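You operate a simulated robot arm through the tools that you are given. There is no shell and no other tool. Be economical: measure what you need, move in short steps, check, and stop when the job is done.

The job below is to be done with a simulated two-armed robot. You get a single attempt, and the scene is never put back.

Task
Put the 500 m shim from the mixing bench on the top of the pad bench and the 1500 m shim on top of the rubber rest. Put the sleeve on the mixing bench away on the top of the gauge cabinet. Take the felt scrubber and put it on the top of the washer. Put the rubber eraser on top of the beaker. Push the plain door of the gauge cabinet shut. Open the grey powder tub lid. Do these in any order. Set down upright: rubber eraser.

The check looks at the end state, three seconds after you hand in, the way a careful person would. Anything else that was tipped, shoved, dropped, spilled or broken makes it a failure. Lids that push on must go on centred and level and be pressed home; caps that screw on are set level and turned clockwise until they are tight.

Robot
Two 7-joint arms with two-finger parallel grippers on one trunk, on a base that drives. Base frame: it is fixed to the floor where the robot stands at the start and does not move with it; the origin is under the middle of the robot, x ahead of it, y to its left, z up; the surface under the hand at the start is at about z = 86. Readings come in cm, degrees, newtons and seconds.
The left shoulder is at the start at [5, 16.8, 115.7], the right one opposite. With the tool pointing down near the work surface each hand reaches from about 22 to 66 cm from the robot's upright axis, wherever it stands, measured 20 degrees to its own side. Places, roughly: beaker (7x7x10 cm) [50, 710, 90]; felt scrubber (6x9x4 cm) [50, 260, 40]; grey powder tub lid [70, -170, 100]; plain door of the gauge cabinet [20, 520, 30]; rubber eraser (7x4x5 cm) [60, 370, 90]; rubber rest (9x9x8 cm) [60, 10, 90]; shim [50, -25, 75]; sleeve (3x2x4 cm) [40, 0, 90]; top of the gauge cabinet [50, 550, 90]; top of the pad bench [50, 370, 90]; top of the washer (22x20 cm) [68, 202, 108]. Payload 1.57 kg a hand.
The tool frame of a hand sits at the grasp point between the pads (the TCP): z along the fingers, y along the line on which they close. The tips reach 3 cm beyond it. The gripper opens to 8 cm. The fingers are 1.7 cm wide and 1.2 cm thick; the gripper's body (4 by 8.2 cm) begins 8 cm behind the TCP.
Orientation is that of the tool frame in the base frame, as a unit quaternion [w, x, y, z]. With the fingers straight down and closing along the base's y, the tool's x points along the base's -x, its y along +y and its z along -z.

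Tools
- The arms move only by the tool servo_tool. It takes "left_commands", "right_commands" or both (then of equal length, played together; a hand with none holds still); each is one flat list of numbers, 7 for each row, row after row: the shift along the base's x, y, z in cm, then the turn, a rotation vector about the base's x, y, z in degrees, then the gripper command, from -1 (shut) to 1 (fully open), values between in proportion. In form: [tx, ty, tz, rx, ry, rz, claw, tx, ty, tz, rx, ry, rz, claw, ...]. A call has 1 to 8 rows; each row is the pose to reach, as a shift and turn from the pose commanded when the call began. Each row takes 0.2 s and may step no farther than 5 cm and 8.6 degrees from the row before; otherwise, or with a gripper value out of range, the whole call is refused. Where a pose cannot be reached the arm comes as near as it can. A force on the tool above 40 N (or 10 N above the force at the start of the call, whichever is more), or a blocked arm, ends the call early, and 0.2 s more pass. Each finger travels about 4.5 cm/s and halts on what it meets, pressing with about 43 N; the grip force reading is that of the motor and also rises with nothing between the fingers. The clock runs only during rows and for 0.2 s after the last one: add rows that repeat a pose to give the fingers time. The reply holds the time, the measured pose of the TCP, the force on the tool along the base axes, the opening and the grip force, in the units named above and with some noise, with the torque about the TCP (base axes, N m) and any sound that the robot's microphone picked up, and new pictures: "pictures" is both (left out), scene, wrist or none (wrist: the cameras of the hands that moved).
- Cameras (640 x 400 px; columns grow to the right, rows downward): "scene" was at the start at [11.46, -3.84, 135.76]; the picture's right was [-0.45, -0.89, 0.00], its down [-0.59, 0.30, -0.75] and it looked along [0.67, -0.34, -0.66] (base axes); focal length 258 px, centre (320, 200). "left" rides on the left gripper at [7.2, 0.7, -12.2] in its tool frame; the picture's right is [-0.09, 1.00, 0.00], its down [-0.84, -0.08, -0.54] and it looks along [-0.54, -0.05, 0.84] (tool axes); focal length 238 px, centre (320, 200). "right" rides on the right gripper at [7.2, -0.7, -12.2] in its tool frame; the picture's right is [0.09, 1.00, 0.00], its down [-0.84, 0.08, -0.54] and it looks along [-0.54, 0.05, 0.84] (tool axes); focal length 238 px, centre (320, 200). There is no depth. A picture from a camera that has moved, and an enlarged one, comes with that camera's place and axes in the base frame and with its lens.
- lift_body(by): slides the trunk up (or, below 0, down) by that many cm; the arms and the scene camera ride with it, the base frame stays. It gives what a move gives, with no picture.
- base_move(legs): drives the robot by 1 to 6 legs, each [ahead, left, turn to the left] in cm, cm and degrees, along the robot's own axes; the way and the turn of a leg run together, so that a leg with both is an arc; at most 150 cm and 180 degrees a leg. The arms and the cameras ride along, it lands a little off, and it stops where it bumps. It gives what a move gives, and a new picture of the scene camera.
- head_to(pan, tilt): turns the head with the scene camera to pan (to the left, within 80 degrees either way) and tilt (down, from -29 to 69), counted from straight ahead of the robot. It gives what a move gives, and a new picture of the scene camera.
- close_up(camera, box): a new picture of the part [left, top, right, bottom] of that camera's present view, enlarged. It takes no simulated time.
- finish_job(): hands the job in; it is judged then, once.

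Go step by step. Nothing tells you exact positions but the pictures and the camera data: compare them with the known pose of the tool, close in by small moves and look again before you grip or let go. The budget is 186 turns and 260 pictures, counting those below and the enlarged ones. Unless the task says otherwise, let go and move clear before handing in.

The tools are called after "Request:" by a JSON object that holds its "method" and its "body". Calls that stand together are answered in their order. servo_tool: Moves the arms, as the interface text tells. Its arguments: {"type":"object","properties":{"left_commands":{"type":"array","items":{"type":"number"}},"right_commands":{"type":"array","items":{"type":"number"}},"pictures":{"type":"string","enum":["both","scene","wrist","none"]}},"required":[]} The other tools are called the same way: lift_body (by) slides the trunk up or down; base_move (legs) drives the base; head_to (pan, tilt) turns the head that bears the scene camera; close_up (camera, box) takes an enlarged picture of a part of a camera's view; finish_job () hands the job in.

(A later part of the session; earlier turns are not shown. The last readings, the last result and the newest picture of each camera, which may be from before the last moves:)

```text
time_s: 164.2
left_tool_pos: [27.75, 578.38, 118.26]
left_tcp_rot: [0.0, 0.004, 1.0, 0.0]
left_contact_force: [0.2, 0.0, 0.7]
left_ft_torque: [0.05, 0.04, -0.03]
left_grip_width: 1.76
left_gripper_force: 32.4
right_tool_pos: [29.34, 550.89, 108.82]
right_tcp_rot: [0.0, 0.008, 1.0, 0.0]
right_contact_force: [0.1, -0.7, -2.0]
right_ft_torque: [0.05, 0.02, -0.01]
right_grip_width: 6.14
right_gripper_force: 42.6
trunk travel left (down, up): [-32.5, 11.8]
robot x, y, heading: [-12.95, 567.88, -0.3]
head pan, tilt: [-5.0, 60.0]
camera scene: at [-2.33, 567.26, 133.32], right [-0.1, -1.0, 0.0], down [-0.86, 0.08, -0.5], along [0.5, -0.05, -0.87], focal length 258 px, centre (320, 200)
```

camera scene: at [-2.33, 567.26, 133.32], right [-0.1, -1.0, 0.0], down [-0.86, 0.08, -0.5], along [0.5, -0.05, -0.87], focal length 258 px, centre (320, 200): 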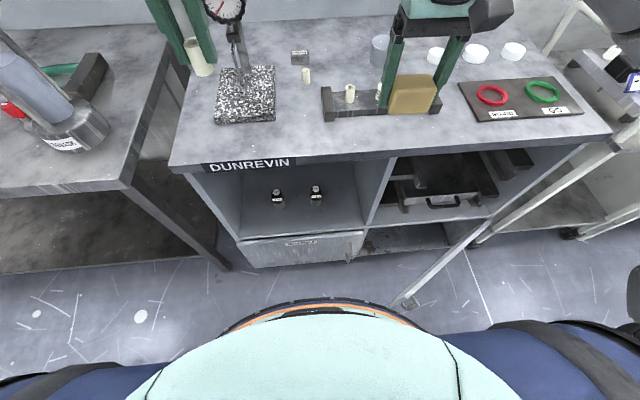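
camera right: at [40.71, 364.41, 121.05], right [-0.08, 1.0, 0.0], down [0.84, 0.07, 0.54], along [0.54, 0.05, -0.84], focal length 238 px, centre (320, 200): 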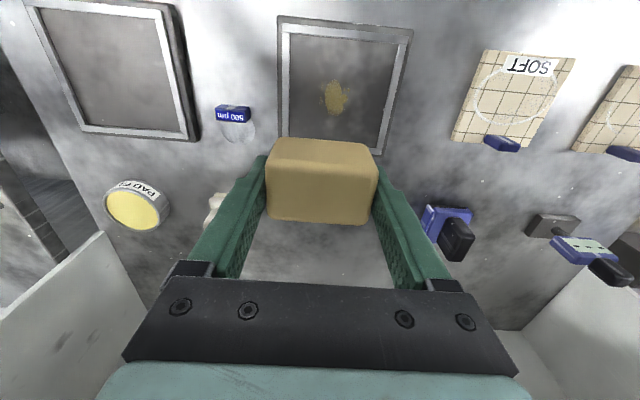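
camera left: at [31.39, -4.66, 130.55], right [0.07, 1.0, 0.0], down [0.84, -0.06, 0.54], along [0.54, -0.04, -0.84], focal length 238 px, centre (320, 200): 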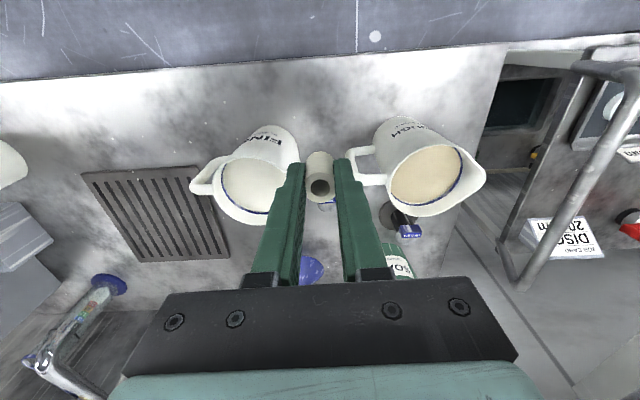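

Request:
{"method": "servo_tool", "body": {"left_commands": [3, -3, 0, 0, 0, 0, -1, 6, -6, 0, 0, 0, 0, -1, 9, -9, -2, 0, 0, 0, -1, 11.7, -11.4, -5, 0, 0, 0, -1, 11.7, -11.4, -9, 0, 0, 0, -1, 11.7, -11.4, -13, 0, 0, 0, -1, 11.7, -11.4, -17, 0, 0, 0, -1, 11.7, -11.4, -20, 0, 0, 0, -1], "right_commands": [0, -2, 2, 0, 0, 0, -1, 0, -5, 4, 0, 0, 0, -1, 0, -8, 6, 0, 0, 0, -1, 0, -8, 8, 0, 0, 0, -1, 0, -8, 8, 0, 0, 0, -1, 0, -8, 8, 0, 0, 0, -1, 0, -8, 8, 0, 0, 0, -1, 0, -8, 8, 0, 0, 0, -1], "pictures": "both"}}

```text
time_s: 166.0
left_tool_pos: [39.36, 566.73, 98.22]
left_tcp_rot: [0.0, 0.005, 1.0, 0.001]
left_contact_force: [-0.6, 0.3, -0.8]
left_ft_torque: [0.0, 0.0, 0.01]
left_grip_width: 1.74
left_gripper_force: 32.6
right_tool_pos: [29.33, 543.06, 116.87]
right_tcp_rot: [0.001, 0.008, 1.0, 0.0]
right_contact_force: [-0.9, -0.9, -1.5]
right_ft_torque: [0.01, -0.03, 0.0]
right_grip_width: 6.12
right_gripper_force: 42.9
trunk travel left (down, up): [-32.5, 11.8]
robot x, y, heading: [-13.14, 567.97, -0.5]
head pan, tilt: [-5.0, 60.0]
camera scene: at [-2.4, 567.26, 133.33], right [-0.1, -1.0, 0.0], down [-0.86, 0.08, -0.5], along [0.5, -0.05, -0.87], focal length 258 px, centre (320, 200)
camera right: at [22.12, 542.56, 129.14], right [-0.08, 1.0, 0.0], down [0.84, 0.06, 0.54], along [0.54, 0.04, -0.84], focal length 238 px, centre (320, 200)
camera left: at [32.18, 567.49, 110.42], right [0.1, 0.99, 0.0], down [0.84, -0.08, 0.54], along [0.54, -0.05, -0.84], focal length 238 px, centre (320, 200)
```

scene: 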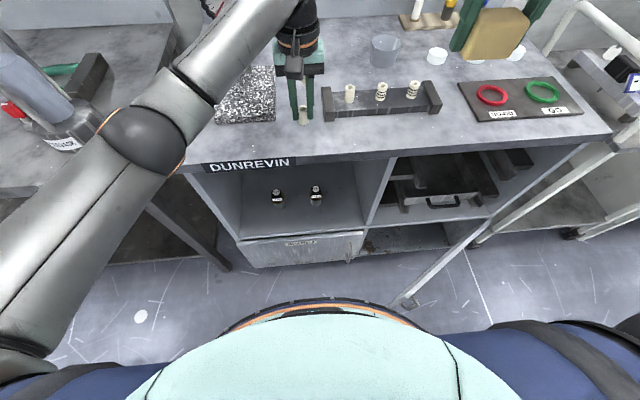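
right: 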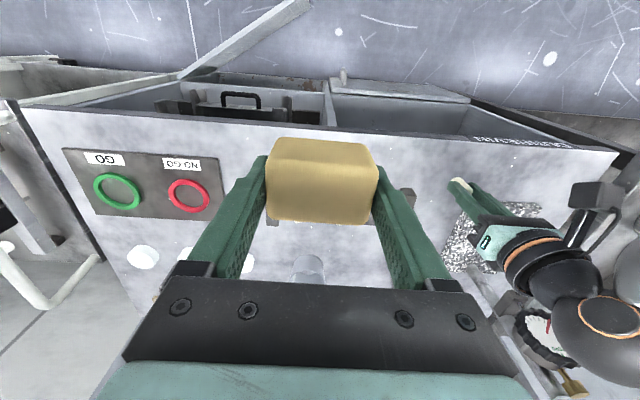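
left: 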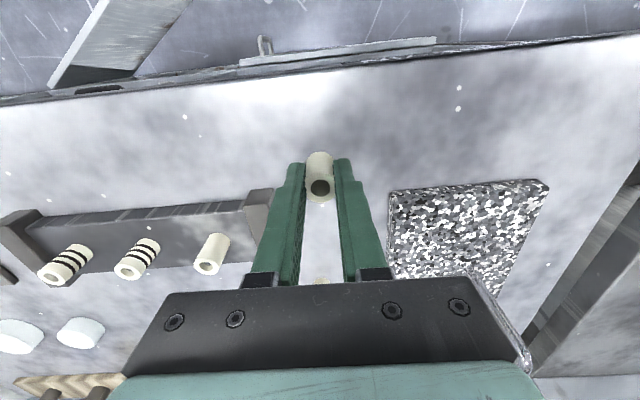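

Request:
{"method": "servo_tool", "body": {"left_commands": [0, 0, -3, 0, 0, 0, -1, 0, 0, -4, 0, 0, 0, -1, 0, 0, -4.6, 0, 0, 0, -1, 0, 0, -5.1, 0, 0, 0, -1, 0, 0, -5.5, 0, 0, 0, -1], "pictures": "none"}}

Request:
{"method": "close_up", "body": {"camera": "left", "box": [240, 110, 400, 210]}}

Request:
{"method": "close_up", "body": {"camera": "scene", "box": [250, 60, 350, 160]}}

```text
time_s: 167.2
left_tool_pos: [39.45, 567.01, 93.04]
left_tcp_rot: [0.004, 0.004, 1.0, -0.001]
left_contact_force: [2.7, 3.1, 26.9]
left_ft_torque: [0.11, -0.14, 0.01]
left_grip_width: 1.76
left_gripper_force: 31.6
right_tool_pos: [29.12, 543.2, 117.15]
right_tcp_rot: [0.001, 0.008, 1.0, 0.001]
right_contact_force: [0.0, 0.2, -1.5]
right_ft_torque: [0.0, -0.01, 0.03]
right_grip_width: 6.14
right_gripper_force: 42.9
trunk travel left (down, up): [-32.5, 11.8]
robot x, y, heading: [-13.29, 568.16, -0.3]
head pan, tilt: [-5.0, 60.0]
```

```text
4.00 times, centred on (320, 160) of left
camera zoom: at [32.1, 567.69, 105.2], right [0.1, 0.99, 0.0], down [0.83, -0.08, 0.55], along [0.55, -0.05, -0.84], focal length 953 px, centre (320, 360)
```

zoom: 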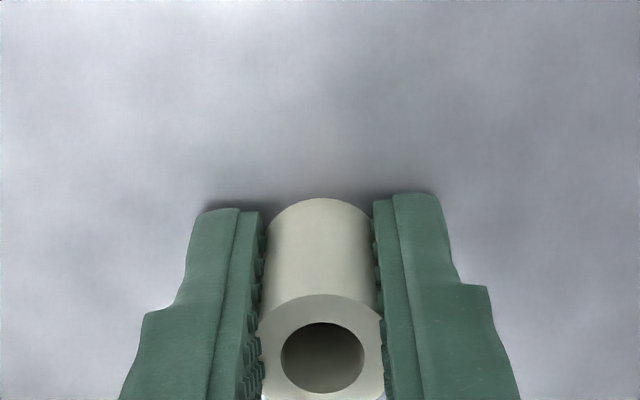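

```text
4.00 times, centred on (300, 110) of scene
camera zoom: at [-2.62, 567.3, 133.36], right [-0.1, -1.0, 0.0], down [-0.86, 0.08, -0.5], along [0.5, -0.05, -0.87], focal length 1032 px, centre (400, 560)
```

zoom: 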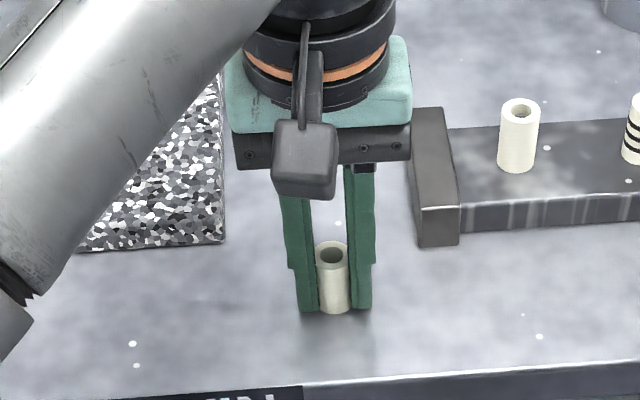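

Sleeve is seated on the cabinet top. I'll relieve the force, open and lift away.

Request:
{"method": "servo_tool", "body": {"left_commands": [0, 0, 0.35, 0, 0, 0, -1, 0, 0, 0.35, 0, 0, 0, -1, 0, 0, 0.35, 0, 0, 0, -0.4, 0, 0, 0.35, 0, 0, 0, 0, 0, 0, 0.35, 0, 0, 0, 0, 0, 0, 3, 0, 0, 0, 0, 0, 0, 7, 0, 0, 0, 0, 0, 0, 11, 0, 0, 0, 0], "pictures": "wrist"}}

Request:
{"method": "close_up", "body": {"camera": "scene", "box": [250, 60, 350, 160]}}

```text
time_s: 169.0
left_tool_pos: [39.14, 566.89, 103.8]
left_tcp_rot: [0.0, 0.004, 1.0, 0.0]
left_contact_force: [0.6, -0.6, 0.2]
left_ft_torque: [0.01, 0.02, 0.03]
left_grip_width: 3.99
left_gripper_force: 0.1
right_tool_pos: [29.3, 543.2, 117.08]
right_tcp_rot: [0.0, 0.009, 1.0, 0.001]
right_contact_force: [-0.5, -0.3, -1.5]
right_ft_torque: [0.0, -0.01, -0.03]
right_grip_width: 6.13
right_gripper_force: 42.8
trunk travel left (down, up): [-32.5, 11.8]
robot x, y, heading: [-13.2, 567.87, -0.4]
head pan, tilt: [-5.0, 60.0]
camera left: at [31.92, 567.59, 116.07], right [0.1, 0.99, 0.0], down [0.84, -0.09, 0.54], along [0.54, -0.05, -0.84], focal length 238 px, centre (320, 200)
```

left: 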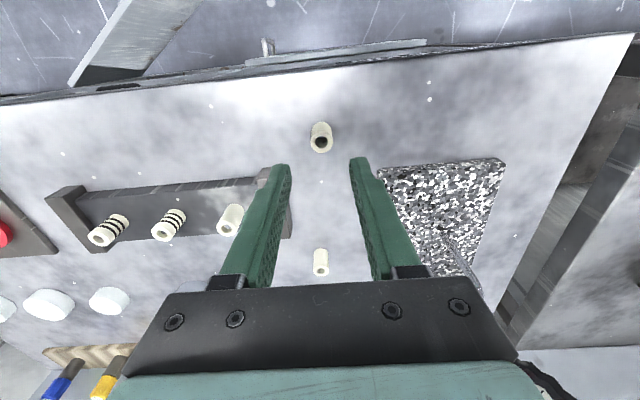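

```text
4.00 times, centred on (300, 110) of scene
camera zoom: at [-2.46, 567.26, 133.32], right [-0.1, -1.0, 0.0], down [-0.86, 0.08, -0.5], along [0.5, -0.05, -0.87], focal length 1032 px, centre (400, 560)
```

zoom: 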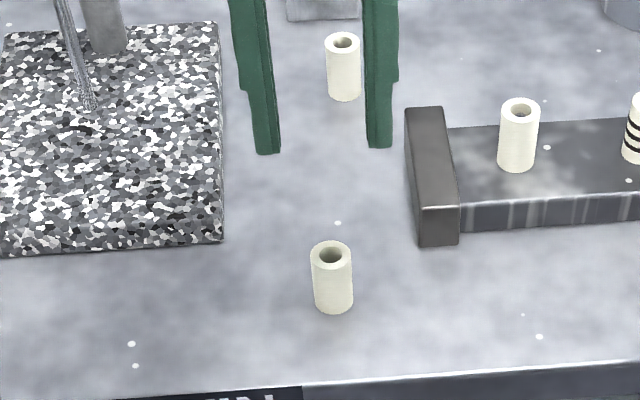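

The sleeve stands on the cabinet. Now to the beaker: I'll raise the left hand, back up and drive left.

Request:
{"method": "servo_tool", "body": {"left_commands": [0, 0, 4, 0, 0, 0, 0, 0, 0, 8, 0, 0, 0, 0, -3, 2, 11, 0, 0, 0, 0, -6, 5, 14, 0, 0, 0, 0, -9, 8, 14, 0, 0, 0, 0], "pictures": "none"}}

Request:
{"method": "base_move", "body": {"legs": [[-12, 0, 0.4], [0, 145, 0]]}}

Request:
{"method": "head_to", "body": {"pan": 0, "tilt": 35}}

```text
refused: row 4 steps farther than a row can; nothing moved
```

```text
time_s: 182.4
left_tool_pos: [28.36, 708.19, 103.82]
left_tcp_rot: [0.0, 0.004, 1.0, 0.0]
left_contact_force: [-0.6, -0.2, -0.2]
left_ft_torque: [0.0, 0.02, -0.04]
left_grip_width: 3.98
left_gripper_force: 0.0
right_tool_pos: [18.37, 684.56, 116.9]
right_tcp_rot: [0.0, 0.009, 1.0, 0.0]
right_contact_force: [1.0, -0.2, -1.6]
right_ft_torque: [-0.02, 0.04, -0.01]
right_grip_width: 6.16
right_gripper_force: 43.1
trunk travel left (down, up): [-32.5, 11.8]
robot x, y, heading: [-23.69, 709.29, -0.5]
head pan, tilt: [-5.0, 60.0]
camera scene: at [-13.31, 708.64, 133.33], right [-0.1, -1.0, 0.0], down [-0.86, 0.08, -0.5], along [0.5, -0.05, -0.87], focal length 258 px, centre (320, 200)
```

scene: 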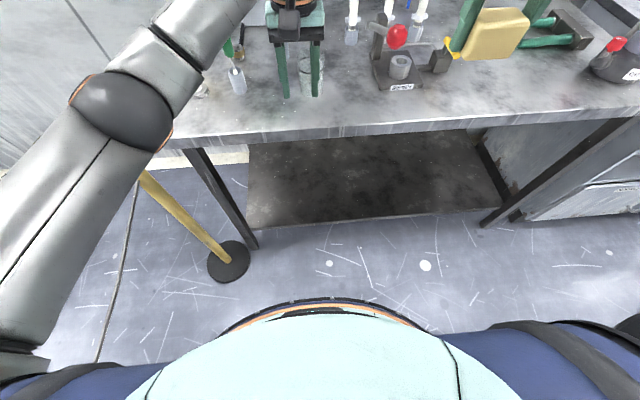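

```text
time_s: 183.3
left_tool_pos: [28.31, 708.29, 103.67]
left_tcp_rot: [0.001, 0.005, 1.0, 0.0]
left_contact_force: [-0.2, -0.3, 0.9]
left_ft_torque: [-0.02, 0.01, 0.0]
left_grip_width: 4.0
left_gripper_force: 0.1
right_tool_pos: [18.4, 684.43, 116.92]
right_tcp_rot: [0.0, 0.009, 1.0, 0.001]
right_contact_force: [1.5, -0.4, -1.4]
right_ft_torque: [-0.01, 0.01, 0.02]
right_grip_width: 6.12
right_gripper_force: 43.5
trunk travel left (down, up): [-32.5, 11.8]
robot x, y, heading: [-23.78, 709.67, -0.3]
head pan, tilt: [0.0, 35.0]
camera scene: at [-11.13, 709.19, 136.75], right [-0.01, -1.0, 0.0], down [-0.57, 0.01, -0.82], along [0.82, -0.01, -0.57], focal length 258 px, centre (320, 200)
```

scene: 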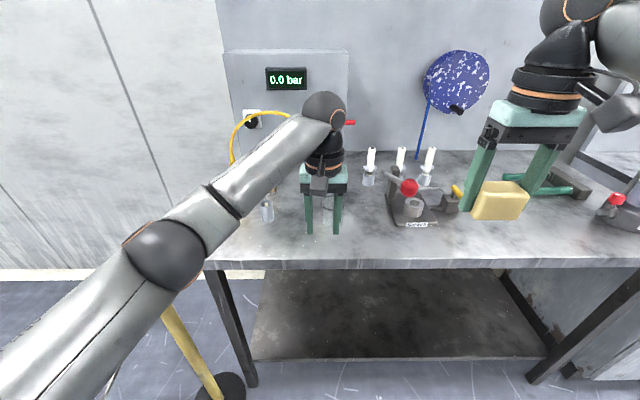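

The beaker is hidden behind the left hand. I'll lift the left hand out of the way and look.

Request:
{"method": "servo_tool", "body": {"left_commands": [-1, 1.5, 4, 0, 0, 0, 0, -2, 3, 8, 0, 0, 0, 0, -3, 5.5, 11, 0, 0, 0, 0, -4, 8, 14, 0, 0, 0, 0], "pictures": "scene"}}

Request:
{"method": "close_up", "body": {"camera": "scene", "box": [240, 130, 480, 270]}}

```text
time_s: 184.3
left_tool_pos: [24.35, 716.51, 118.13]
left_tcp_rot: [0.0, 0.005, 1.0, 0.0]
left_contact_force: [-0.3, -0.4, 0.1]
left_ft_torque: [0.03, 0.0, 0.02]
left_grip_width: 4.01
left_gripper_force: 0.1
right_tool_pos: [18.34, 684.52, 117.02]
right_tcp_rot: [0.0, 0.009, 1.0, 0.001]
right_contact_force: [-0.2, -0.5, -2.0]
right_ft_torque: [0.0, 0.0, -0.04]
right_grip_width: 6.14
right_gripper_force: 42.3
trunk travel left (down, up): [-32.5, 11.8]
robot x, y, heading: [-23.69, 709.32, -0.5]
head pan, tilt: [0.0, 35.0]
camera scene: at [-11.2, 709.22, 136.76], right [-0.01, -1.0, 0.0], down [-0.57, 0.0, -0.82], along [0.82, -0.01, -0.57], focal length 258 px, centre (320, 200)
```

scene: 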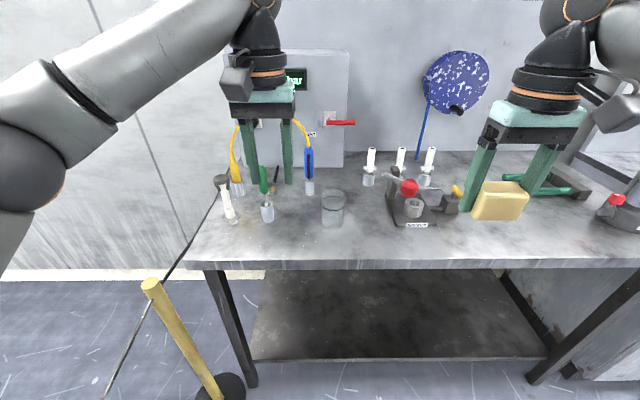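

```text
2.67 times, centred on (360, 200) of scene
camera zoom: at [-11.2, 709.22, 136.76], right [-0.01, -1.0, 0.0], down [-0.57, 0.0, -0.82], along [0.82, -0.01, -0.57], focal length 688 px, centre (213, 200)
```

zoom: 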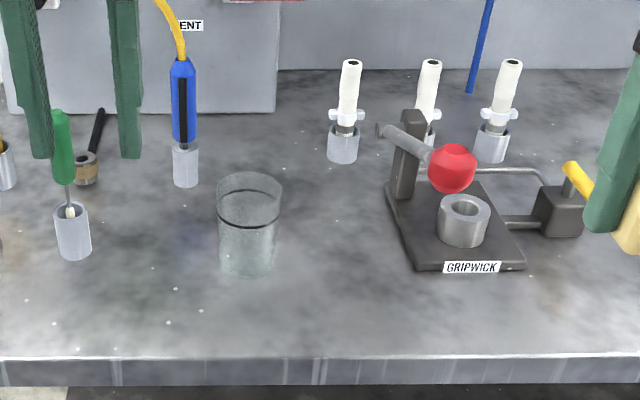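

The beaker's rim is centred near (49.3, 704.5) at z≈96. The eraser must sit centred on it. I'll drive 12 cm left and 16 cm forward.

Request:
{"method": "base_move", "body": {"legs": [[0, 12, 0.5], [17, 0, 0]]}}

```text
time_s: 187.1
left_tool_pos: [41.14, 729.45, 118.17]
left_tcp_rot: [-0.001, -0.002, 1.0, -0.001]
left_contact_force: [0.6, 0.7, 0.4]
left_ft_torque: [-0.01, 0.04, -0.01]
left_grip_width: 4.0
left_gripper_force: 0.0
right_tool_pos: [35.5, 697.35, 117.13]
right_tcp_rot: [0.0, 0.002, 1.0, 0.001]
right_contact_force: [0.1, 0.1, -1.2]
right_ft_torque: [-0.02, 0.03, -0.01]
right_grip_width: 6.14
right_gripper_force: 43.3
trunk travel left (down, up): [-32.5, 11.8]
robot x, y, heading: [-7.22, 721.43, 0.2]
head pan, tilt: [0.0, 35.0]
camera scene: at [5.72, 721.71, 136.75], right [0.0, -1.0, 0.0], down [-0.57, 0.0, -0.82], along [0.82, 0.0, -0.57], focal length 258 px, centre (320, 200)
```

scene: 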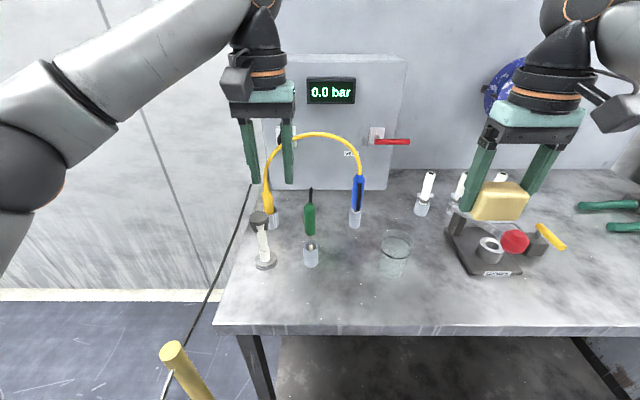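

Request:
{"method": "servo_tool", "body": {"right_commands": [1.5, 2, 0, 0, 0, 0, -1, 3, 4, 0, 0, 0, 0, -1, 5, 6, 0, 0, 0, 0, -1, 7, 7, 0, 0, 0, 0, -1, 7, 7, 0, 0, 0, 0, -1], "pictures": "both"}}

Request:
{"method": "close_up", "body": {"camera": "right", "box": [220, 90, 420, 215]}}

Request:
{"method": "close_up", "body": {"camera": "scene", "box": [340, 190, 480, 290]}}

```text
time_s: 188.3
left_tool_pos: [41.26, 729.43, 118.13]
left_tcp_rot: [0.001, -0.002, 1.0, 0.0]
left_contact_force: [-0.2, 0.0, 0.3]
left_ft_torque: [-0.04, 0.01, 0.0]
left_grip_width: 4.03
left_gripper_force: 0.0
right_tool_pos: [42.47, 704.52, 117.11]
right_tcp_rot: [0.0, 0.002, 1.0, 0.001]
right_contact_force: [-0.6, -0.1, -0.2]
right_ft_torque: [-0.02, -0.02, 0.01]
right_grip_width: 6.13
right_gripper_force: 42.9
trunk travel left (down, up): [-32.5, 11.8]
robot x, y, heading: [-7.24, 722.03, 0.2]
head pan, tilt: [0.0, 35.0]
camera scene: at [5.63, 721.7, 136.76], right [0.0, -1.0, 0.0], down [-0.57, 0.0, -0.82], along [0.82, 0.0, -0.57], focal length 258 px, centre (320, 200)
camera right: at [35.25, 703.85, 129.13], right [-0.09, 1.0, 0.0], down [0.84, 0.07, 0.54], along [0.54, 0.05, -0.84], focal length 238 px, centre (320, 200)
```

scene: 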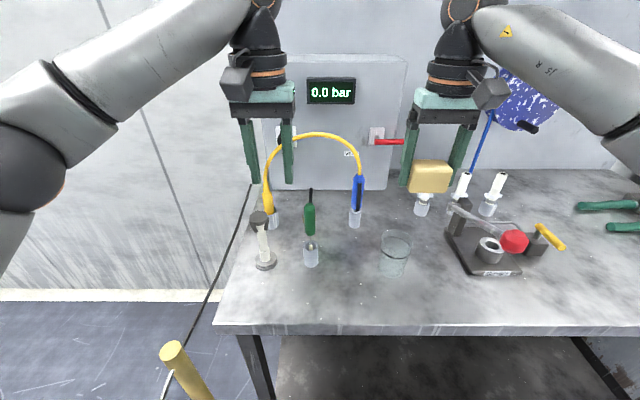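
right: 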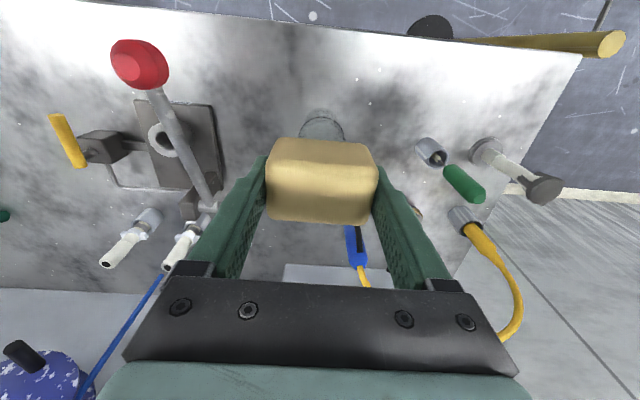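

```text
3.20 times, centred on (320, 152) of right
camera zoom: at [35.25, 703.85, 129.13], right [-0.09, 1.0, 0.0], down [0.84, 0.07, 0.54], along [0.54, 0.05, -0.84], focal length 763 px, centre (320, 352)
```

zoom: 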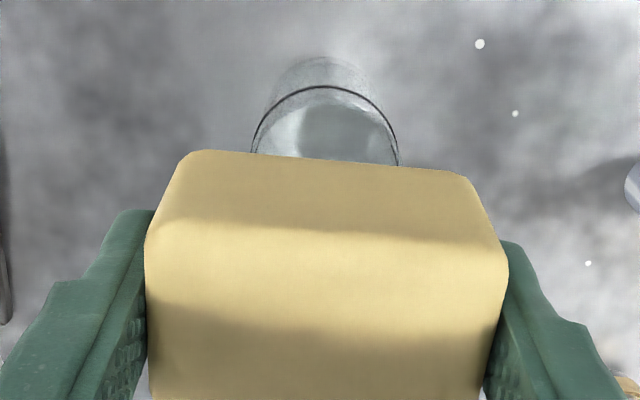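

```text
4.00 times, centred on (410, 240) of scene
camera zoom: at [5.63, 721.7, 136.76], right [0.0, -1.0, 0.0], down [-0.57, 0.0, -0.82], along [0.82, 0.0, -0.57], focal length 1032 px, centre (-40, 40)
```

zoom: 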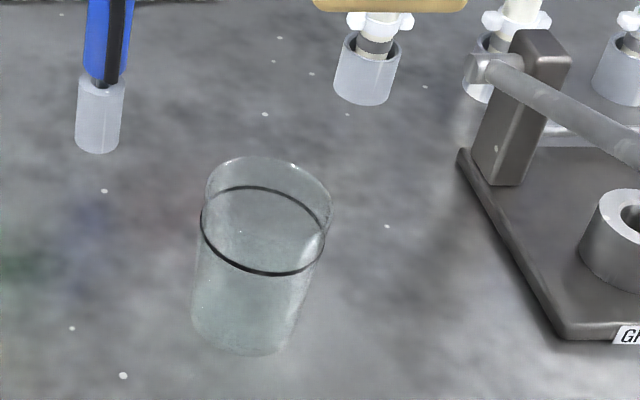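

I'll move directly above the beaker at height, where the wrist camera sees the whole rim.

Request:
{"method": "servo_tool", "body": {"right_commands": [3, 0, 0, 0, 0, 0, -1, 6, 0, 0, 0, 0, 0, -1, 6, 0, 0, 0, 0, 0, -1], "pictures": "none"}}

Request:
{"method": "close_up", "body": {"camera": "right", "box": [260, 75, 380, 150]}}

```text
time_s: 189.1
left_tool_pos: [41.08, 729.3, 118.06]
left_tcp_rot: [0.001, -0.002, 1.0, 0.0]
left_contact_force: [-0.7, 0.0, 0.8]
left_ft_torque: [0.02, 0.0, 0.05]
left_grip_width: 4.02
left_gripper_force: 0.0
right_tool_pos: [48.32, 704.46, 117.15]
right_tcp_rot: [0.0, 0.002, 1.0, 0.001]
right_contact_force: [1.3, -0.1, -1.4]
right_ft_torque: [0.01, 0.01, -0.03]
right_grip_width: 6.13
right_gripper_force: 43.3
trunk travel left (down, up): [-32.5, 11.8]
robot x, y, heading: [-7.09, 721.65, 0.4]
head pan, tilt: [0.0, 35.0]
```

```text
5.33 times, centred on (320, 112) of right
camera zoom: at [41.18, 703.86, 129.25], right [-0.09, 1.0, 0.0], down [0.84, 0.07, 0.54], along [0.54, 0.05, -0.84], focal length 1271 px, centre (320, 667)
```

zoom: 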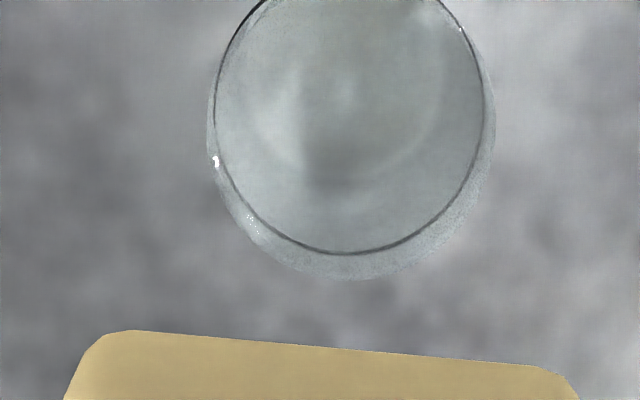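

The rim is offset (-1.55, +0.55) from the hand, at about (46.8, 705.0, 97.5). I'll align and come down to just above it.

Request:
{"method": "servo_tool", "body": {"right_commands": [-1.55, 0.55, 0, 0, 0, 0, -1, -1.55, 0.55, -4, 0, 0, 0, -1, -1.55, 0.55, -8, 0, 0, 0, -1, -1.55, 0.55, -12, 0, 0, 0, -1, -1.55, 0.55, -14.5, 0, 0, 0, -1, -1.55, 0.55, -14.5, 0, 0, 0, -1], "pictures": "none"}}

Request:
{"method": "close_up", "body": {"camera": "right", "box": [220, 60, 420, 185]}}

Request:
{"method": "close_up", "body": {"camera": "scene", "box": [350, 180, 450, 290]}}

Request:
{"method": "close_up", "body": {"camera": "left", "box": [0, 0, 640, 400]}}

```text
time_s: 190.5
left_tool_pos: [41.11, 729.37, 118.11]
left_tcp_rot: [0.001, -0.001, 1.0, 0.0]
left_contact_force: [0.6, 0.5, -0.1]
left_ft_torque: [-0.01, 0.0, -0.02]
left_grip_width: 4.01
left_gripper_force: 0.0
right_tool_pos: [46.64, 704.98, 102.34]
right_tcp_rot: [0.0, 0.001, 1.0, 0.001]
right_contact_force: [0.3, 0.2, -0.6]
right_ft_torque: [0.03, 0.02, 0.01]
right_grip_width: 6.15
right_gripper_force: 43.2
trunk travel left (down, up): [-32.5, 11.8]
robot x, y, heading: [-7.16, 721.43, 0.5]
head pan, tilt: [0.0, 35.0]
```

```text
3.20 times, centred on (320, 122) of right
camera zoom: at [39.56, 704.26, 114.43], right [-0.09, 1.0, 0.0], down [0.84, 0.07, 0.54], along [0.54, 0.05, -0.84], focal length 763 px, centre (320, 448)
```

zoom: 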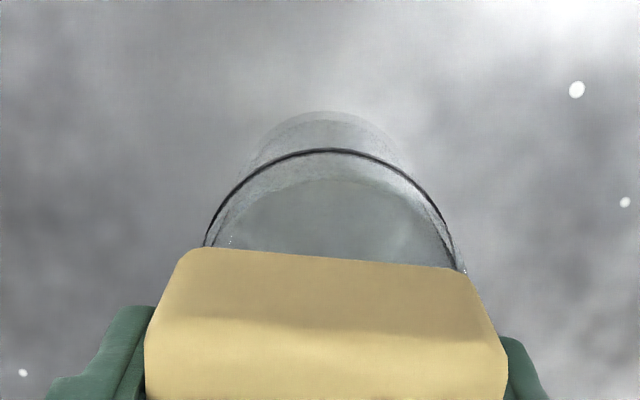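

```text
3.64 times, centred on (400, 235) of scene
camera zoom: at [5.63, 721.72, 136.76], right [0.0, -1.0, 0.0], down [-0.57, 0.0, -0.82], along [0.82, 0.0, -0.57], focal length 938 px, centre (29, 73)
```

zoom: 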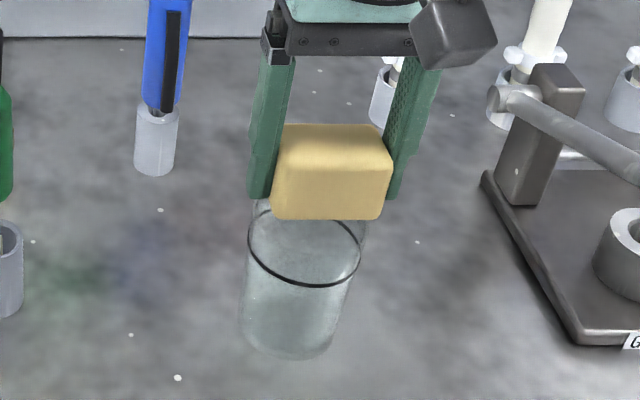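

```text
1.00 times, centred on (320, 200) of left (not enlarged: the box is as wide or as high as the picture)
camera zoom: at [33.93, 730.01, 130.36], right [0.09, 1.0, 0.0], down [0.84, -0.07, 0.54], along [0.54, -0.05, -0.84], focal length 238 px, centre (320, 200)
```

zoom: 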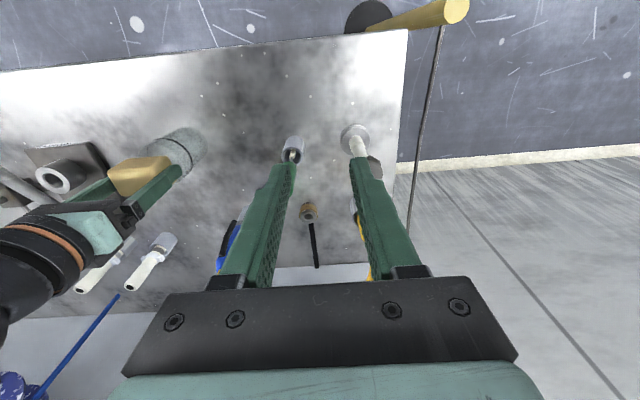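

Request:
{"method": "close_up", "body": {"camera": "left", "box": [80, 100, 240, 220]}}

```text
3.33 times, centred on (160, 160) of left
camera zoom: at [33.93, 730.01, 130.36], right [0.09, 1.0, 0.0], down [0.84, -0.07, 0.54], along [0.54, -0.05, -0.84], focal length 794 px, centre (853, 333)
```

zoom: 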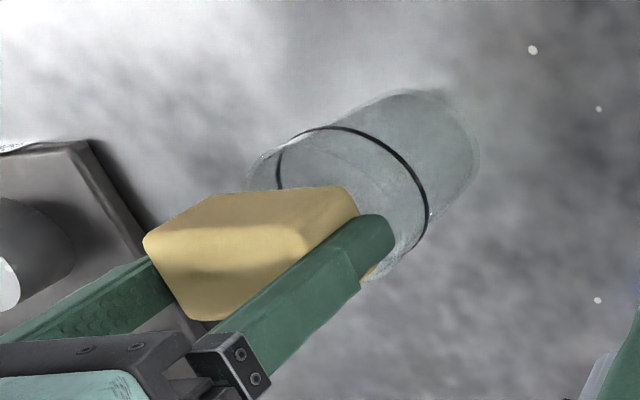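

All three views agree the eraser is nearly centred. I'll trim by 0.1 cm and lower onto the rim in small steps.

Request:
{"method": "servo_tool", "body": {"right_commands": [0.1, 0.12, -0.5, 0, 0, 0, -1, 0.1, 0.12, -0.9, 0, 0, 0, -1, 0.1, 0.12, -1.2, 0, 0, 0, -1, 0.1, 0.12, -1.2, 0, 0, 0, -1], "pictures": "none"}}

Request:
{"method": "close_up", "body": {"camera": "scene", "box": [350, 180, 450, 290]}}

Request:
{"method": "close_up", "body": {"camera": "left", "box": [80, 100, 240, 220]}}

```text
time_s: 191.5
left_tool_pos: [41.04, 729.39, 118.2]
left_tcp_rot: [0.001, -0.002, 1.0, 0.0]
left_contact_force: [0.3, 0.1, 0.1]
left_ft_torque: [0.0, -0.04, -0.01]
left_grip_width: 4.0
left_gripper_force: 0.0
right_tool_pos: [46.98, 705.01, 101.27]
right_tcp_rot: [0.0, 0.002, 1.0, 0.001]
right_contact_force: [-0.5, -0.3, -2.3]
right_ft_torque: [0.01, 0.01, -0.01]
right_grip_width: 6.17
right_gripper_force: 43.0
trunk travel left (down, up): [-32.5, 11.8]
robot x, y, heading: [-6.89, 721.51, 0.4]
head pan, tilt: [0.0, 35.0]
```

```text
3.64 times, centred on (400, 235) of scene
camera zoom: at [5.64, 721.71, 136.76], right [0.0, -1.0, 0.0], down [-0.57, 0.0, -0.82], along [0.82, 0.0, -0.57], focal length 938 px, centre (29, 73)
```

zoom: 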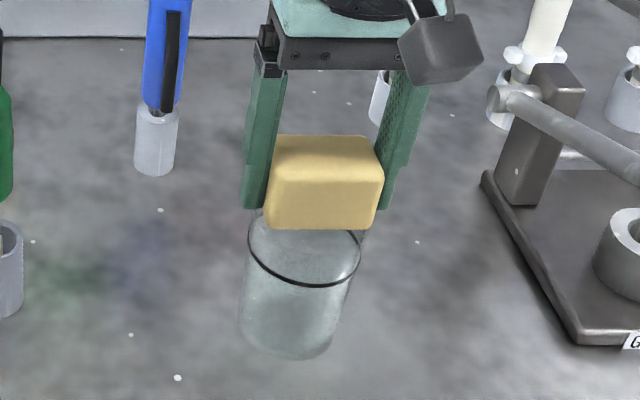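

```text
3.33 times, centred on (160, 160) of left
camera zoom: at [33.94, 730.0, 130.35], right [0.09, 1.0, 0.0], down [0.84, -0.07, 0.54], along [0.54, -0.05, -0.84], focal length 794 px, centre (853, 333)
```

zoom: 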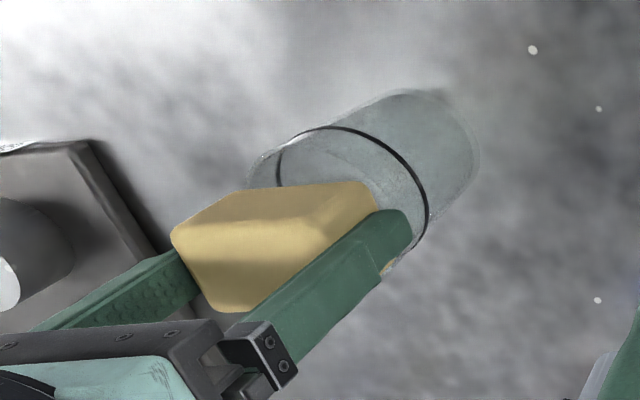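

Request:
{"method": "servo_tool", "body": {"right_commands": [-0.1, 0.2, 0, 0, 0, 0, -1, -0.1, 0.2, -0.2, 0, 0, 0, -1, -0.1, 0.2, -0.4, 0, 0, 0, -1, -0.1, 0.2, -0.4, 0, 0, 0, -1], "pictures": "none"}}

Request:
{"method": "close_up", "body": {"camera": "right", "box": [220, 60, 420, 185]}}

```text
time_s: 192.5
left_tool_pos: [41.06, 729.38, 118.12]
left_tcp_rot: [0.001, -0.002, 1.0, 0.0]
left_contact_force: [0.1, -0.8, 0.5]
left_ft_torque: [0.02, 0.0, 0.0]
left_grip_width: 4.0
left_gripper_force: 0.0
right_tool_pos: [46.99, 705.25, 101.02]
right_tcp_rot: [0.0, 0.002, 1.0, 0.001]
right_contact_force: [-0.1, -1.1, -1.9]
right_ft_torque: [0.02, -0.02, 0.02]
right_grip_width: 6.13
right_gripper_force: 43.4
trunk travel left (down, up): [-32.5, 11.8]
robot x, y, heading: [-7.11, 721.41, 0.6]
head pan, tilt: [0.0, 35.0]
```

```text
3.20 times, centred on (320, 122) of right
camera zoom: at [39.81, 704.58, 113.13], right [-0.09, 1.0, 0.0], down [0.84, 0.07, 0.54], along [0.54, 0.05, -0.84], focal length 763 px, centre (320, 448)
```

zoom: 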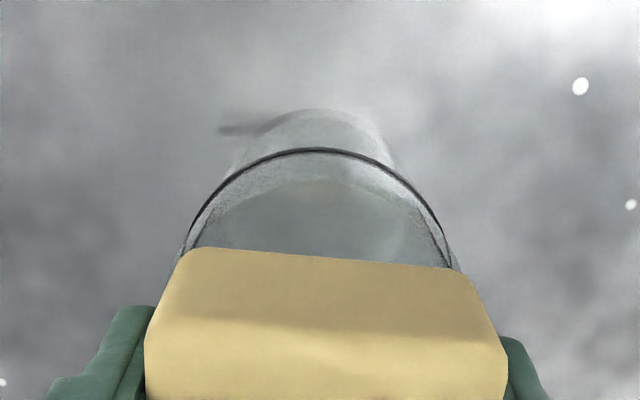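

Request:
{"method": "servo_tool", "body": {"right_commands": [0, -0.08, -0.2, 0, 0, 0, -1, 0, -0.08, -0.4, 0, 0, 0, -1, 0, -0.08, -0.4, 0, 0, 0, -1], "pictures": "none"}}

```text
time_s: 193.3
left_tool_pos: [41.06, 729.45, 118.23]
left_tcp_rot: [0.0, -0.001, 1.0, 0.0]
left_contact_force: [-0.4, 0.3, 0.1]
left_ft_torque: [-0.02, 0.01, 0.02]
left_grip_width: 4.0
left_gripper_force: 0.0
right_tool_pos: [46.95, 705.16, 100.85]
right_tcp_rot: [0.003, 0.003, 1.0, 0.001]
right_contact_force: [1.9, 0.2, 16.7]
right_ft_torque: [-0.07, -0.08, 0.01]
right_grip_width: 6.15
right_gripper_force: 43.3
trunk travel left (down, up): [-32.5, 11.8]
robot x, y, heading: [-7.37, 721.74, 0.4]
head pan, tilt: [0.0, 35.0]
```

Contact on the rim at z≈100.9. I'll relieve the force and look before opening.

Request:
{"method": "servo_tool", "body": {"right_commands": [0, 0, 0.25, 0, 0, 0, -1, 0, 0, 0.25, 0, 0, 0, -1], "pictures": "none"}}

Request:
{"method": "close_up", "body": {"camera": "scene", "box": [350, 180, 450, 290]}}

Request:
{"method": "close_up", "body": {"camera": "left", "box": [100, 110, 220, 200]}}

```text
time_s: 193.9
left_tool_pos: [41.05, 729.57, 118.25]
left_tcp_rot: [0.001, -0.002, 1.0, 0.0]
left_contact_force: [0.3, 0.5, 0.6]
left_ft_torque: [-0.02, 0.0, 0.02]
left_grip_width: 3.99
left_gripper_force: 0.1
right_tool_pos: [46.97, 705.2, 100.88]
right_tcp_rot: [0.0, 0.002, 1.0, 0.0]
right_contact_force: [4.2, 0.7, 12.8]
right_ft_torque: [-0.04, -0.23, 0.01]
right_grip_width: 6.14
right_gripper_force: 42.7
trunk travel left (down, up): [-32.5, 11.8]
robot x, y, heading: [-6.98, 721.76, 0.5]
head pan, tilt: [0.0, 35.0]
```

```text
3.64 times, centred on (400, 235) of scene
camera zoom: at [5.55, 721.77, 136.77], right [0.0, -1.0, 0.0], down [-0.57, 0.0, -0.82], along [0.82, 0.0, -0.57], focal length 938 px, centre (29, 73)
```

zoom: 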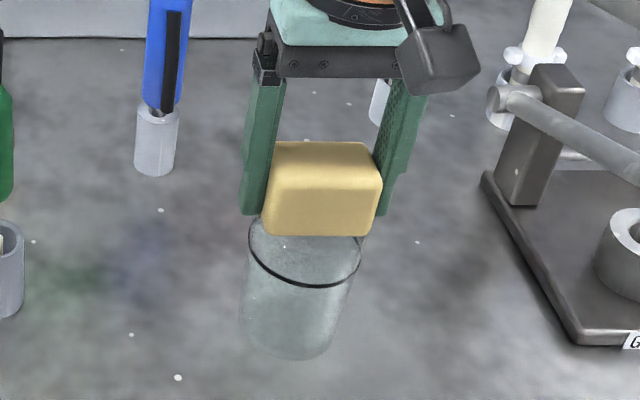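

```text
4.44 times, centred on (160, 155) of left
camera zoom: at [33.86, 730.06, 130.38], right [0.09, 1.0, 0.0], down [0.84, -0.07, 0.54], along [0.54, -0.05, -0.84], focal length 1059 px, centre (1031, 400)
```

zoom: 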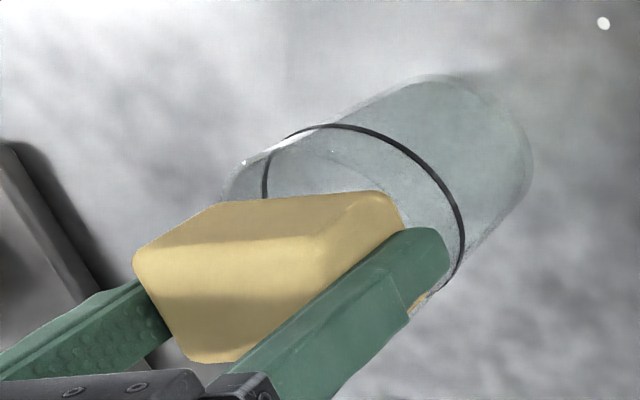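

Eraser rests level on the rim and looks centred. I'll ease a bit more and open slowly.

Request:
{"method": "servo_tool", "body": {"right_commands": [0, 0, 0.15, 0, 0, 0, -1, 0, 0, 0.15, 0, 0, 0, -1], "pictures": "none"}}

Request:
{"method": "servo_tool", "body": {"right_commands": [0, 0, 0, 0, 0, 0, 0.6, 0, 0, 0, 0, 0, 0, 0.8, 0, 0, 0, 0, 0, 0, 0.8], "pictures": "wrist"}}

Request:
{"method": "close_up", "body": {"camera": "scene", "box": [350, 180, 450, 290]}}

```text
time_s: 194.5
left_tool_pos: [41.13, 729.34, 118.18]
left_tcp_rot: [0.002, -0.002, 1.0, 0.0]
left_contact_force: [0.3, -0.9, 0.6]
left_ft_torque: [-0.01, 0.0, 0.0]
left_grip_width: 4.0
left_gripper_force: 0.0
right_tool_pos: [46.86, 705.19, 100.87]
right_tcp_rot: [0.0, 0.001, 1.0, 0.0]
right_contact_force: [2.1, 1.2, 3.8]
right_ft_torque: [0.12, -0.13, 0.01]
right_grip_width: 6.16
right_gripper_force: 43.4
trunk travel left (down, up): [-32.5, 11.8]
robot x, y, heading: [-7.07, 721.88, 0.3]
head pan, tilt: [0.0, 35.0]
```

```text
time_s: 195.3
left_tool_pos: [41.11, 729.36, 118.13]
left_tcp_rot: [0.0, -0.003, 1.0, -0.001]
left_contact_force: [0.5, -0.1, -0.3]
left_ft_torque: [0.0, -0.02, 0.0]
left_grip_width: 3.99
left_gripper_force: 0.0
right_tool_pos: [46.91, 705.06, 100.89]
right_tcp_rot: [0.0, 0.002, 1.0, 0.001]
right_contact_force: [-0.6, 0.5, -0.1]
right_ft_torque: [0.01, -0.01, 0.02]
right_grip_width: 7.19
right_gripper_force: 0.2
trunk travel left (down, up): [-32.5, 11.8]
robot x, y, heading: [-7.11, 721.47, 0.3]
head pan, tilt: [0.0, 35.0]
camera right: at [39.72, 704.46, 113.08], right [-0.09, 1.0, 0.0], down [0.84, 0.07, 0.54], along [0.54, 0.05, -0.84], focal length 238 px, centre (320, 200)
```

right: 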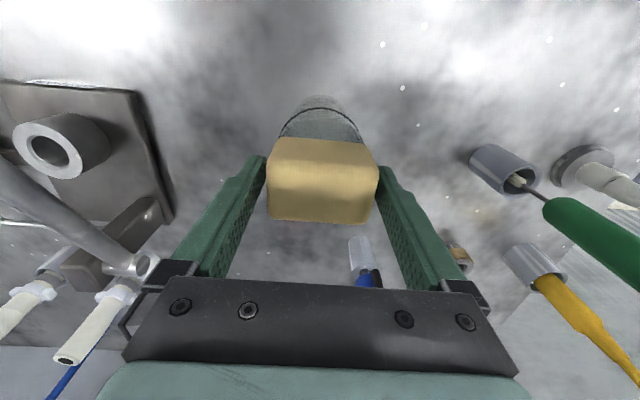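

```text
3.64 times, centred on (400, 235) of scene
camera zoom: at [5.63, 721.71, 136.76], right [0.0, -1.0, 0.0], down [-0.57, 0.0, -0.82], along [0.82, 0.0, -0.57], focal length 938 px, centre (29, 73)
```

zoom: 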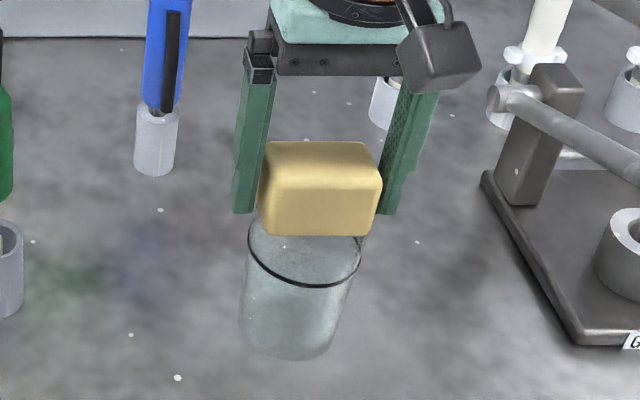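

The eraser stays put. I'll raise the hand straight up.

Request:
{"method": "servo_tool", "body": {"right_commands": [0, 0, 1, 0, 0, 0, 0.9, 0, 0, 3, 0, 0, 0, 0.9, 0, 0, 7, 0, 0, 0, 0.9, 0, 0, 11, 0, 0, 0, 0.9, 0, 0, 15, 0, 0, 0, 0.9, -4, -2, 17, 0, 0, 0, 0.9, -8, -4, 17, 0, 0, 0, 0.9], "pictures": "scene"}}

Request:
{"method": "close_up", "body": {"camera": "scene", "box": [350, 180, 450, 290]}}

```text
time_s: 196.9
left_tool_pos: [41.09, 729.48, 118.33]
left_tcp_rot: [0.0, -0.001, 1.0, 0.0]
left_contact_force: [-0.2, 0.3, 0.2]
left_ft_torque: [0.01, 0.03, -0.01]
left_grip_width: 4.0
left_gripper_force: 0.1
right_tool_pos: [38.88, 701.1, 117.95]
right_tcp_rot: [0.0, 0.001, 1.0, 0.001]
right_contact_force: [-0.3, 0.6, -0.3]
right_ft_torque: [0.02, -0.03, 0.01]
right_grip_width: 7.6
right_gripper_force: 0.1
trunk travel left (down, up): [-32.5, 11.8]
robot x, y, heading: [-7.24, 721.67, 0.5]
head pan, tilt: [0.0, 35.0]
camera scene: at [5.57, 721.68, 136.76], right [0.0, -1.0, 0.0], down [-0.57, 0.0, -0.82], along [0.82, 0.0, -0.57], focal length 258 px, centre (320, 200)
```

scene: 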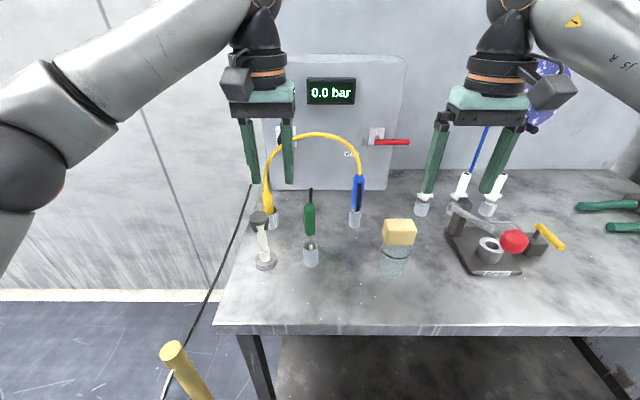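

```text
3.64 times, centred on (400, 235) of scene
camera zoom: at [5.57, 721.68, 136.76], right [0.0, -1.0, 0.0], down [-0.57, 0.0, -0.82], along [0.82, 0.0, -0.57], focal length 938 px, centre (29, 73)
```

zoom: 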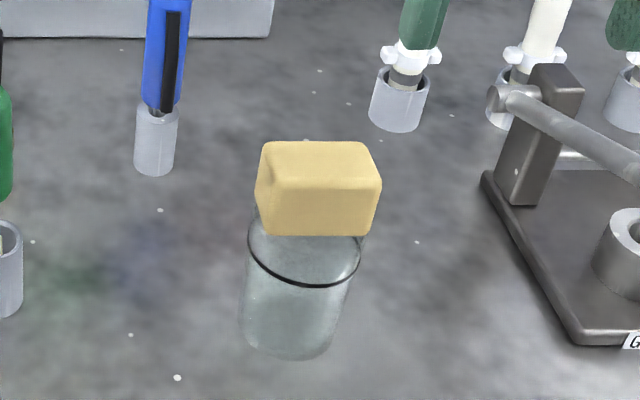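

The eraser sits level on the beaker. Next the plain door: I'll back away and return right to face the door's free end.

Request:
{"method": "base_move", "body": {"legs": [[-20, 0, -0.4], [0, -140, 0], [0, -30, 0]]}}

Request:
{"method": "head_to", "body": {"pan": -20, "tilt": 60}}

```text
time_s: 213.2
left_tool_pos: [19.15, 559.53, 118.2]
left_tcp_rot: [0.001, 0.013, 1.0, 0.0]
left_contact_force: [-0.4, -0.1, 0.0]
left_ft_torque: [0.03, -0.03, 0.02]
left_grip_width: 3.99
left_gripper_force: 0.0
right_tool_pos: [16.13, 531.27, 117.83]
right_tcp_rot: [0.0, 0.016, 1.0, 0.0]
right_contact_force: [1.0, -0.5, -0.6]
right_ft_torque: [0.02, 0.0, -0.03]
right_grip_width: 7.59
right_gripper_force: 0.1
trunk travel left (down, up): [-32.5, 11.8]
robot x, y, heading: [-29.14, 552.94, -1.2]
head pan, tilt: [0.0, 35.0]
camera scene: at [-16.61, 552.82, 136.76], right [-0.03, -1.0, 0.0], down [-0.57, 0.01, -0.82], along [0.82, -0.02, -0.57], focal length 258 px, centre (320, 200)
```

scene: 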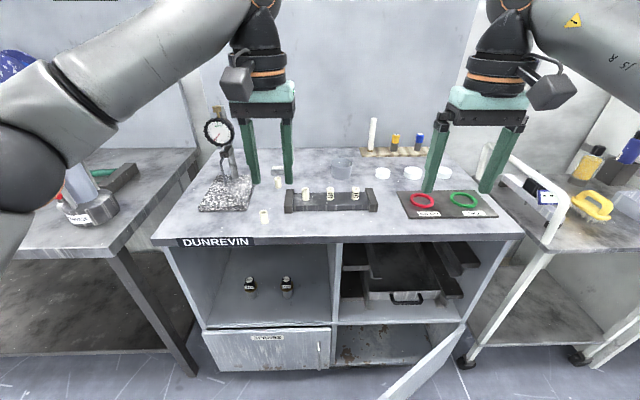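

```text
time_s: 214.1
left_tool_pos: [19.16, 559.54, 118.13]
left_tcp_rot: [0.001, 0.013, 1.0, 0.0]
left_contact_force: [-0.1, -0.5, -0.8]
left_ft_torque: [0.01, -0.01, -0.01]
left_grip_width: 4.02
left_gripper_force: 0.0
right_tool_pos: [16.09, 531.27, 117.89]
right_tcp_rot: [0.0, 0.017, 1.0, 0.001]
right_contact_force: [-0.4, -0.2, 0.2]
right_ft_torque: [0.01, 0.01, 0.03]
right_grip_width: 7.62
right_gripper_force: 0.2
trunk travel left (down, up): [-32.5, 11.8]
robot x, y, heading: [-29.62, 552.95, -1.4]
head pan, tilt: [-20.0, 60.0]
camera scene: at [-19.21, 550.63, 133.33], right [-0.36, -0.93, 0.0], down [-0.81, 0.32, -0.5], along [0.47, -0.18, -0.87], focal length 258 px, centre (320, 200)
```

scene: 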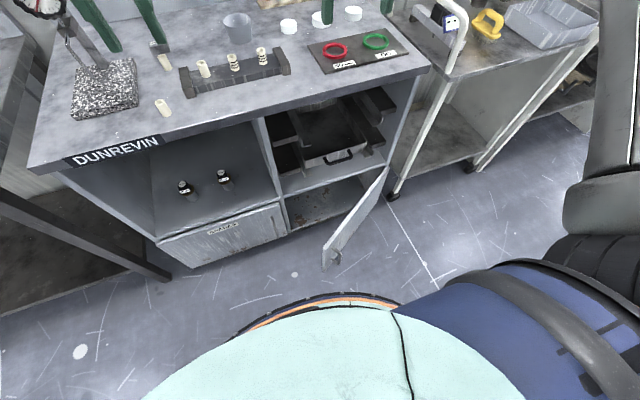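

The door spans z≈10–45, hinge near (33, 500), free end near (11.5, 538). I'll bring the right hand in front of the door, lower the trunk, and push the door near its free end.

Request:
{"method": "servo_tool", "body": {"right_commands": [-4, -1, 0, 0, 0, 0, 0, -8, -2, 0, 0, 0, 0, -0.6, -11, -2, 0, 0, 0, 0, -1, -11, -2, 0, 0, 0, 0, -1], "left_commands": [-1, 2, 0, 0, 0, 0, 0, -2, 4, 0, 0, 0, 0, -3, 6, 0, 0, 0, 0, -3, 6, 0, 0, 0, 0], "pictures": "none"}}

Request:
{"method": "lift_body", "body": {"by": -32}}

Request:
{"method": "servo_tool", "body": {"right_commands": [0, 0, -5, 0, 0, 0, -1, 0, 0, -10, 0, 0, 0, -1, 0, 0, -15, 0, 0, 0, -1, 0, 0, -20, 0, 0, 0, -1, 0, 0, -25, 0, 0, 0, -1], "pictures": "both"}}

```text
refused: commands must hold 7 numbers for each row
```

```text
time_s: 217.3
left_tool_pos: [18.94, 559.52, 86.1]
left_tcp_rot: [0.001, 0.013, 1.0, 0.001]
left_contact_force: [-0.1, 0.1, 0.6]
left_ft_torque: [0.01, -0.01, 0.0]
left_grip_width: 4.01
left_gripper_force: 0.1
right_tool_pos: [16.18, 531.35, 85.8]
right_tcp_rot: [0.0, 0.017, 1.0, 0.001]
right_contact_force: [0.7, 0.2, -0.1]
right_ft_torque: [-0.01, -0.01, -0.02]
right_grip_width: 7.62
right_gripper_force: 0.0
trunk travel left (down, up): [-0.5, 43.8]
robot x, y, heading: [-29.4, 553.32, -1.2]
head pan, tilt: [-20.0, 60.0]
```

```text
time_s: 218.5
left_tool_pos: [19.11, 559.57, 86.11]
left_tcp_rot: [0.001, 0.013, 1.0, 0.0]
left_contact_force: [-0.3, 0.5, 0.1]
left_ft_torque: [0.01, -0.02, 0.05]
left_grip_width: 3.99
left_gripper_force: 0.1
right_tool_pos: [16.2, 530.96, 61.07]
right_tcp_rot: [0.001, 0.017, 1.0, 0.001]
right_contact_force: [0.5, -0.1, 0.4]
right_ft_torque: [0.0, -0.02, -0.03]
right_grip_width: 0.0
right_gripper_force: 16.8
trunk travel left (down, up): [-0.5, 43.8]
robot x, y, heading: [-29.33, 553.25, -1.4]
head pan, tilt: [-20.0, 60.0]
camera scene: at [-19.21, 550.63, 101.33], right [-0.37, -0.93, 0.0], down [-0.81, 0.32, -0.5], along [0.47, -0.18, -0.87], focal length 258 px, centre (320, 200)
camera right: at [8.99, 530.47, 73.13], right [-0.06, 1.0, 0.0], down [0.84, 0.05, 0.54], along [0.54, 0.03, -0.84], focal length 238 px, centre (320, 200)
```

scene: 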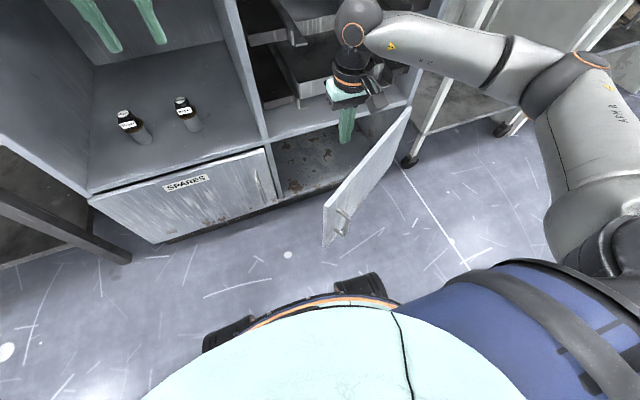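
right: 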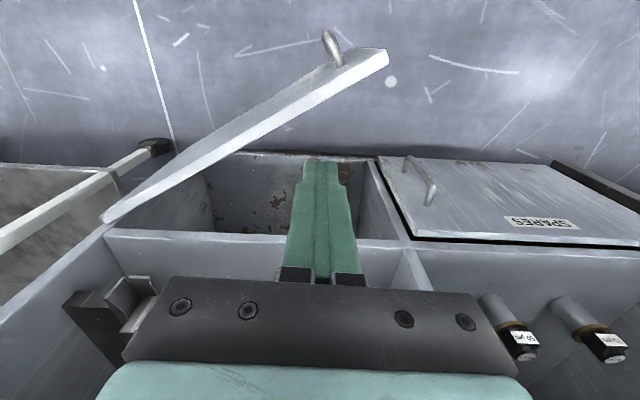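

The hand is above the door's top edge. I'll pull back to the robot's side of the door, then go down in front of it, clear of its handle.

Request:
{"method": "servo_tool", "body": {"right_commands": [-4, -1.5, 0, 0, 0, 0, -1, -8, -3, 0, 0, 0, 0, -1, -12, -5, 0, 0, 0, 0, -1, -12, -6, -5, 0, 0, 0, -1, -12, -6, -10, 0, 0, 0, -1, -12, -6, -15, 0, 0, 0, -1, -12, -6, -20, 0, 0, 0, -1, -12, -6, -25, 0, 0, 0, -1], "pictures": "both"}}

```text
refused: row 4 steps farther than a row can; nothing moved
```

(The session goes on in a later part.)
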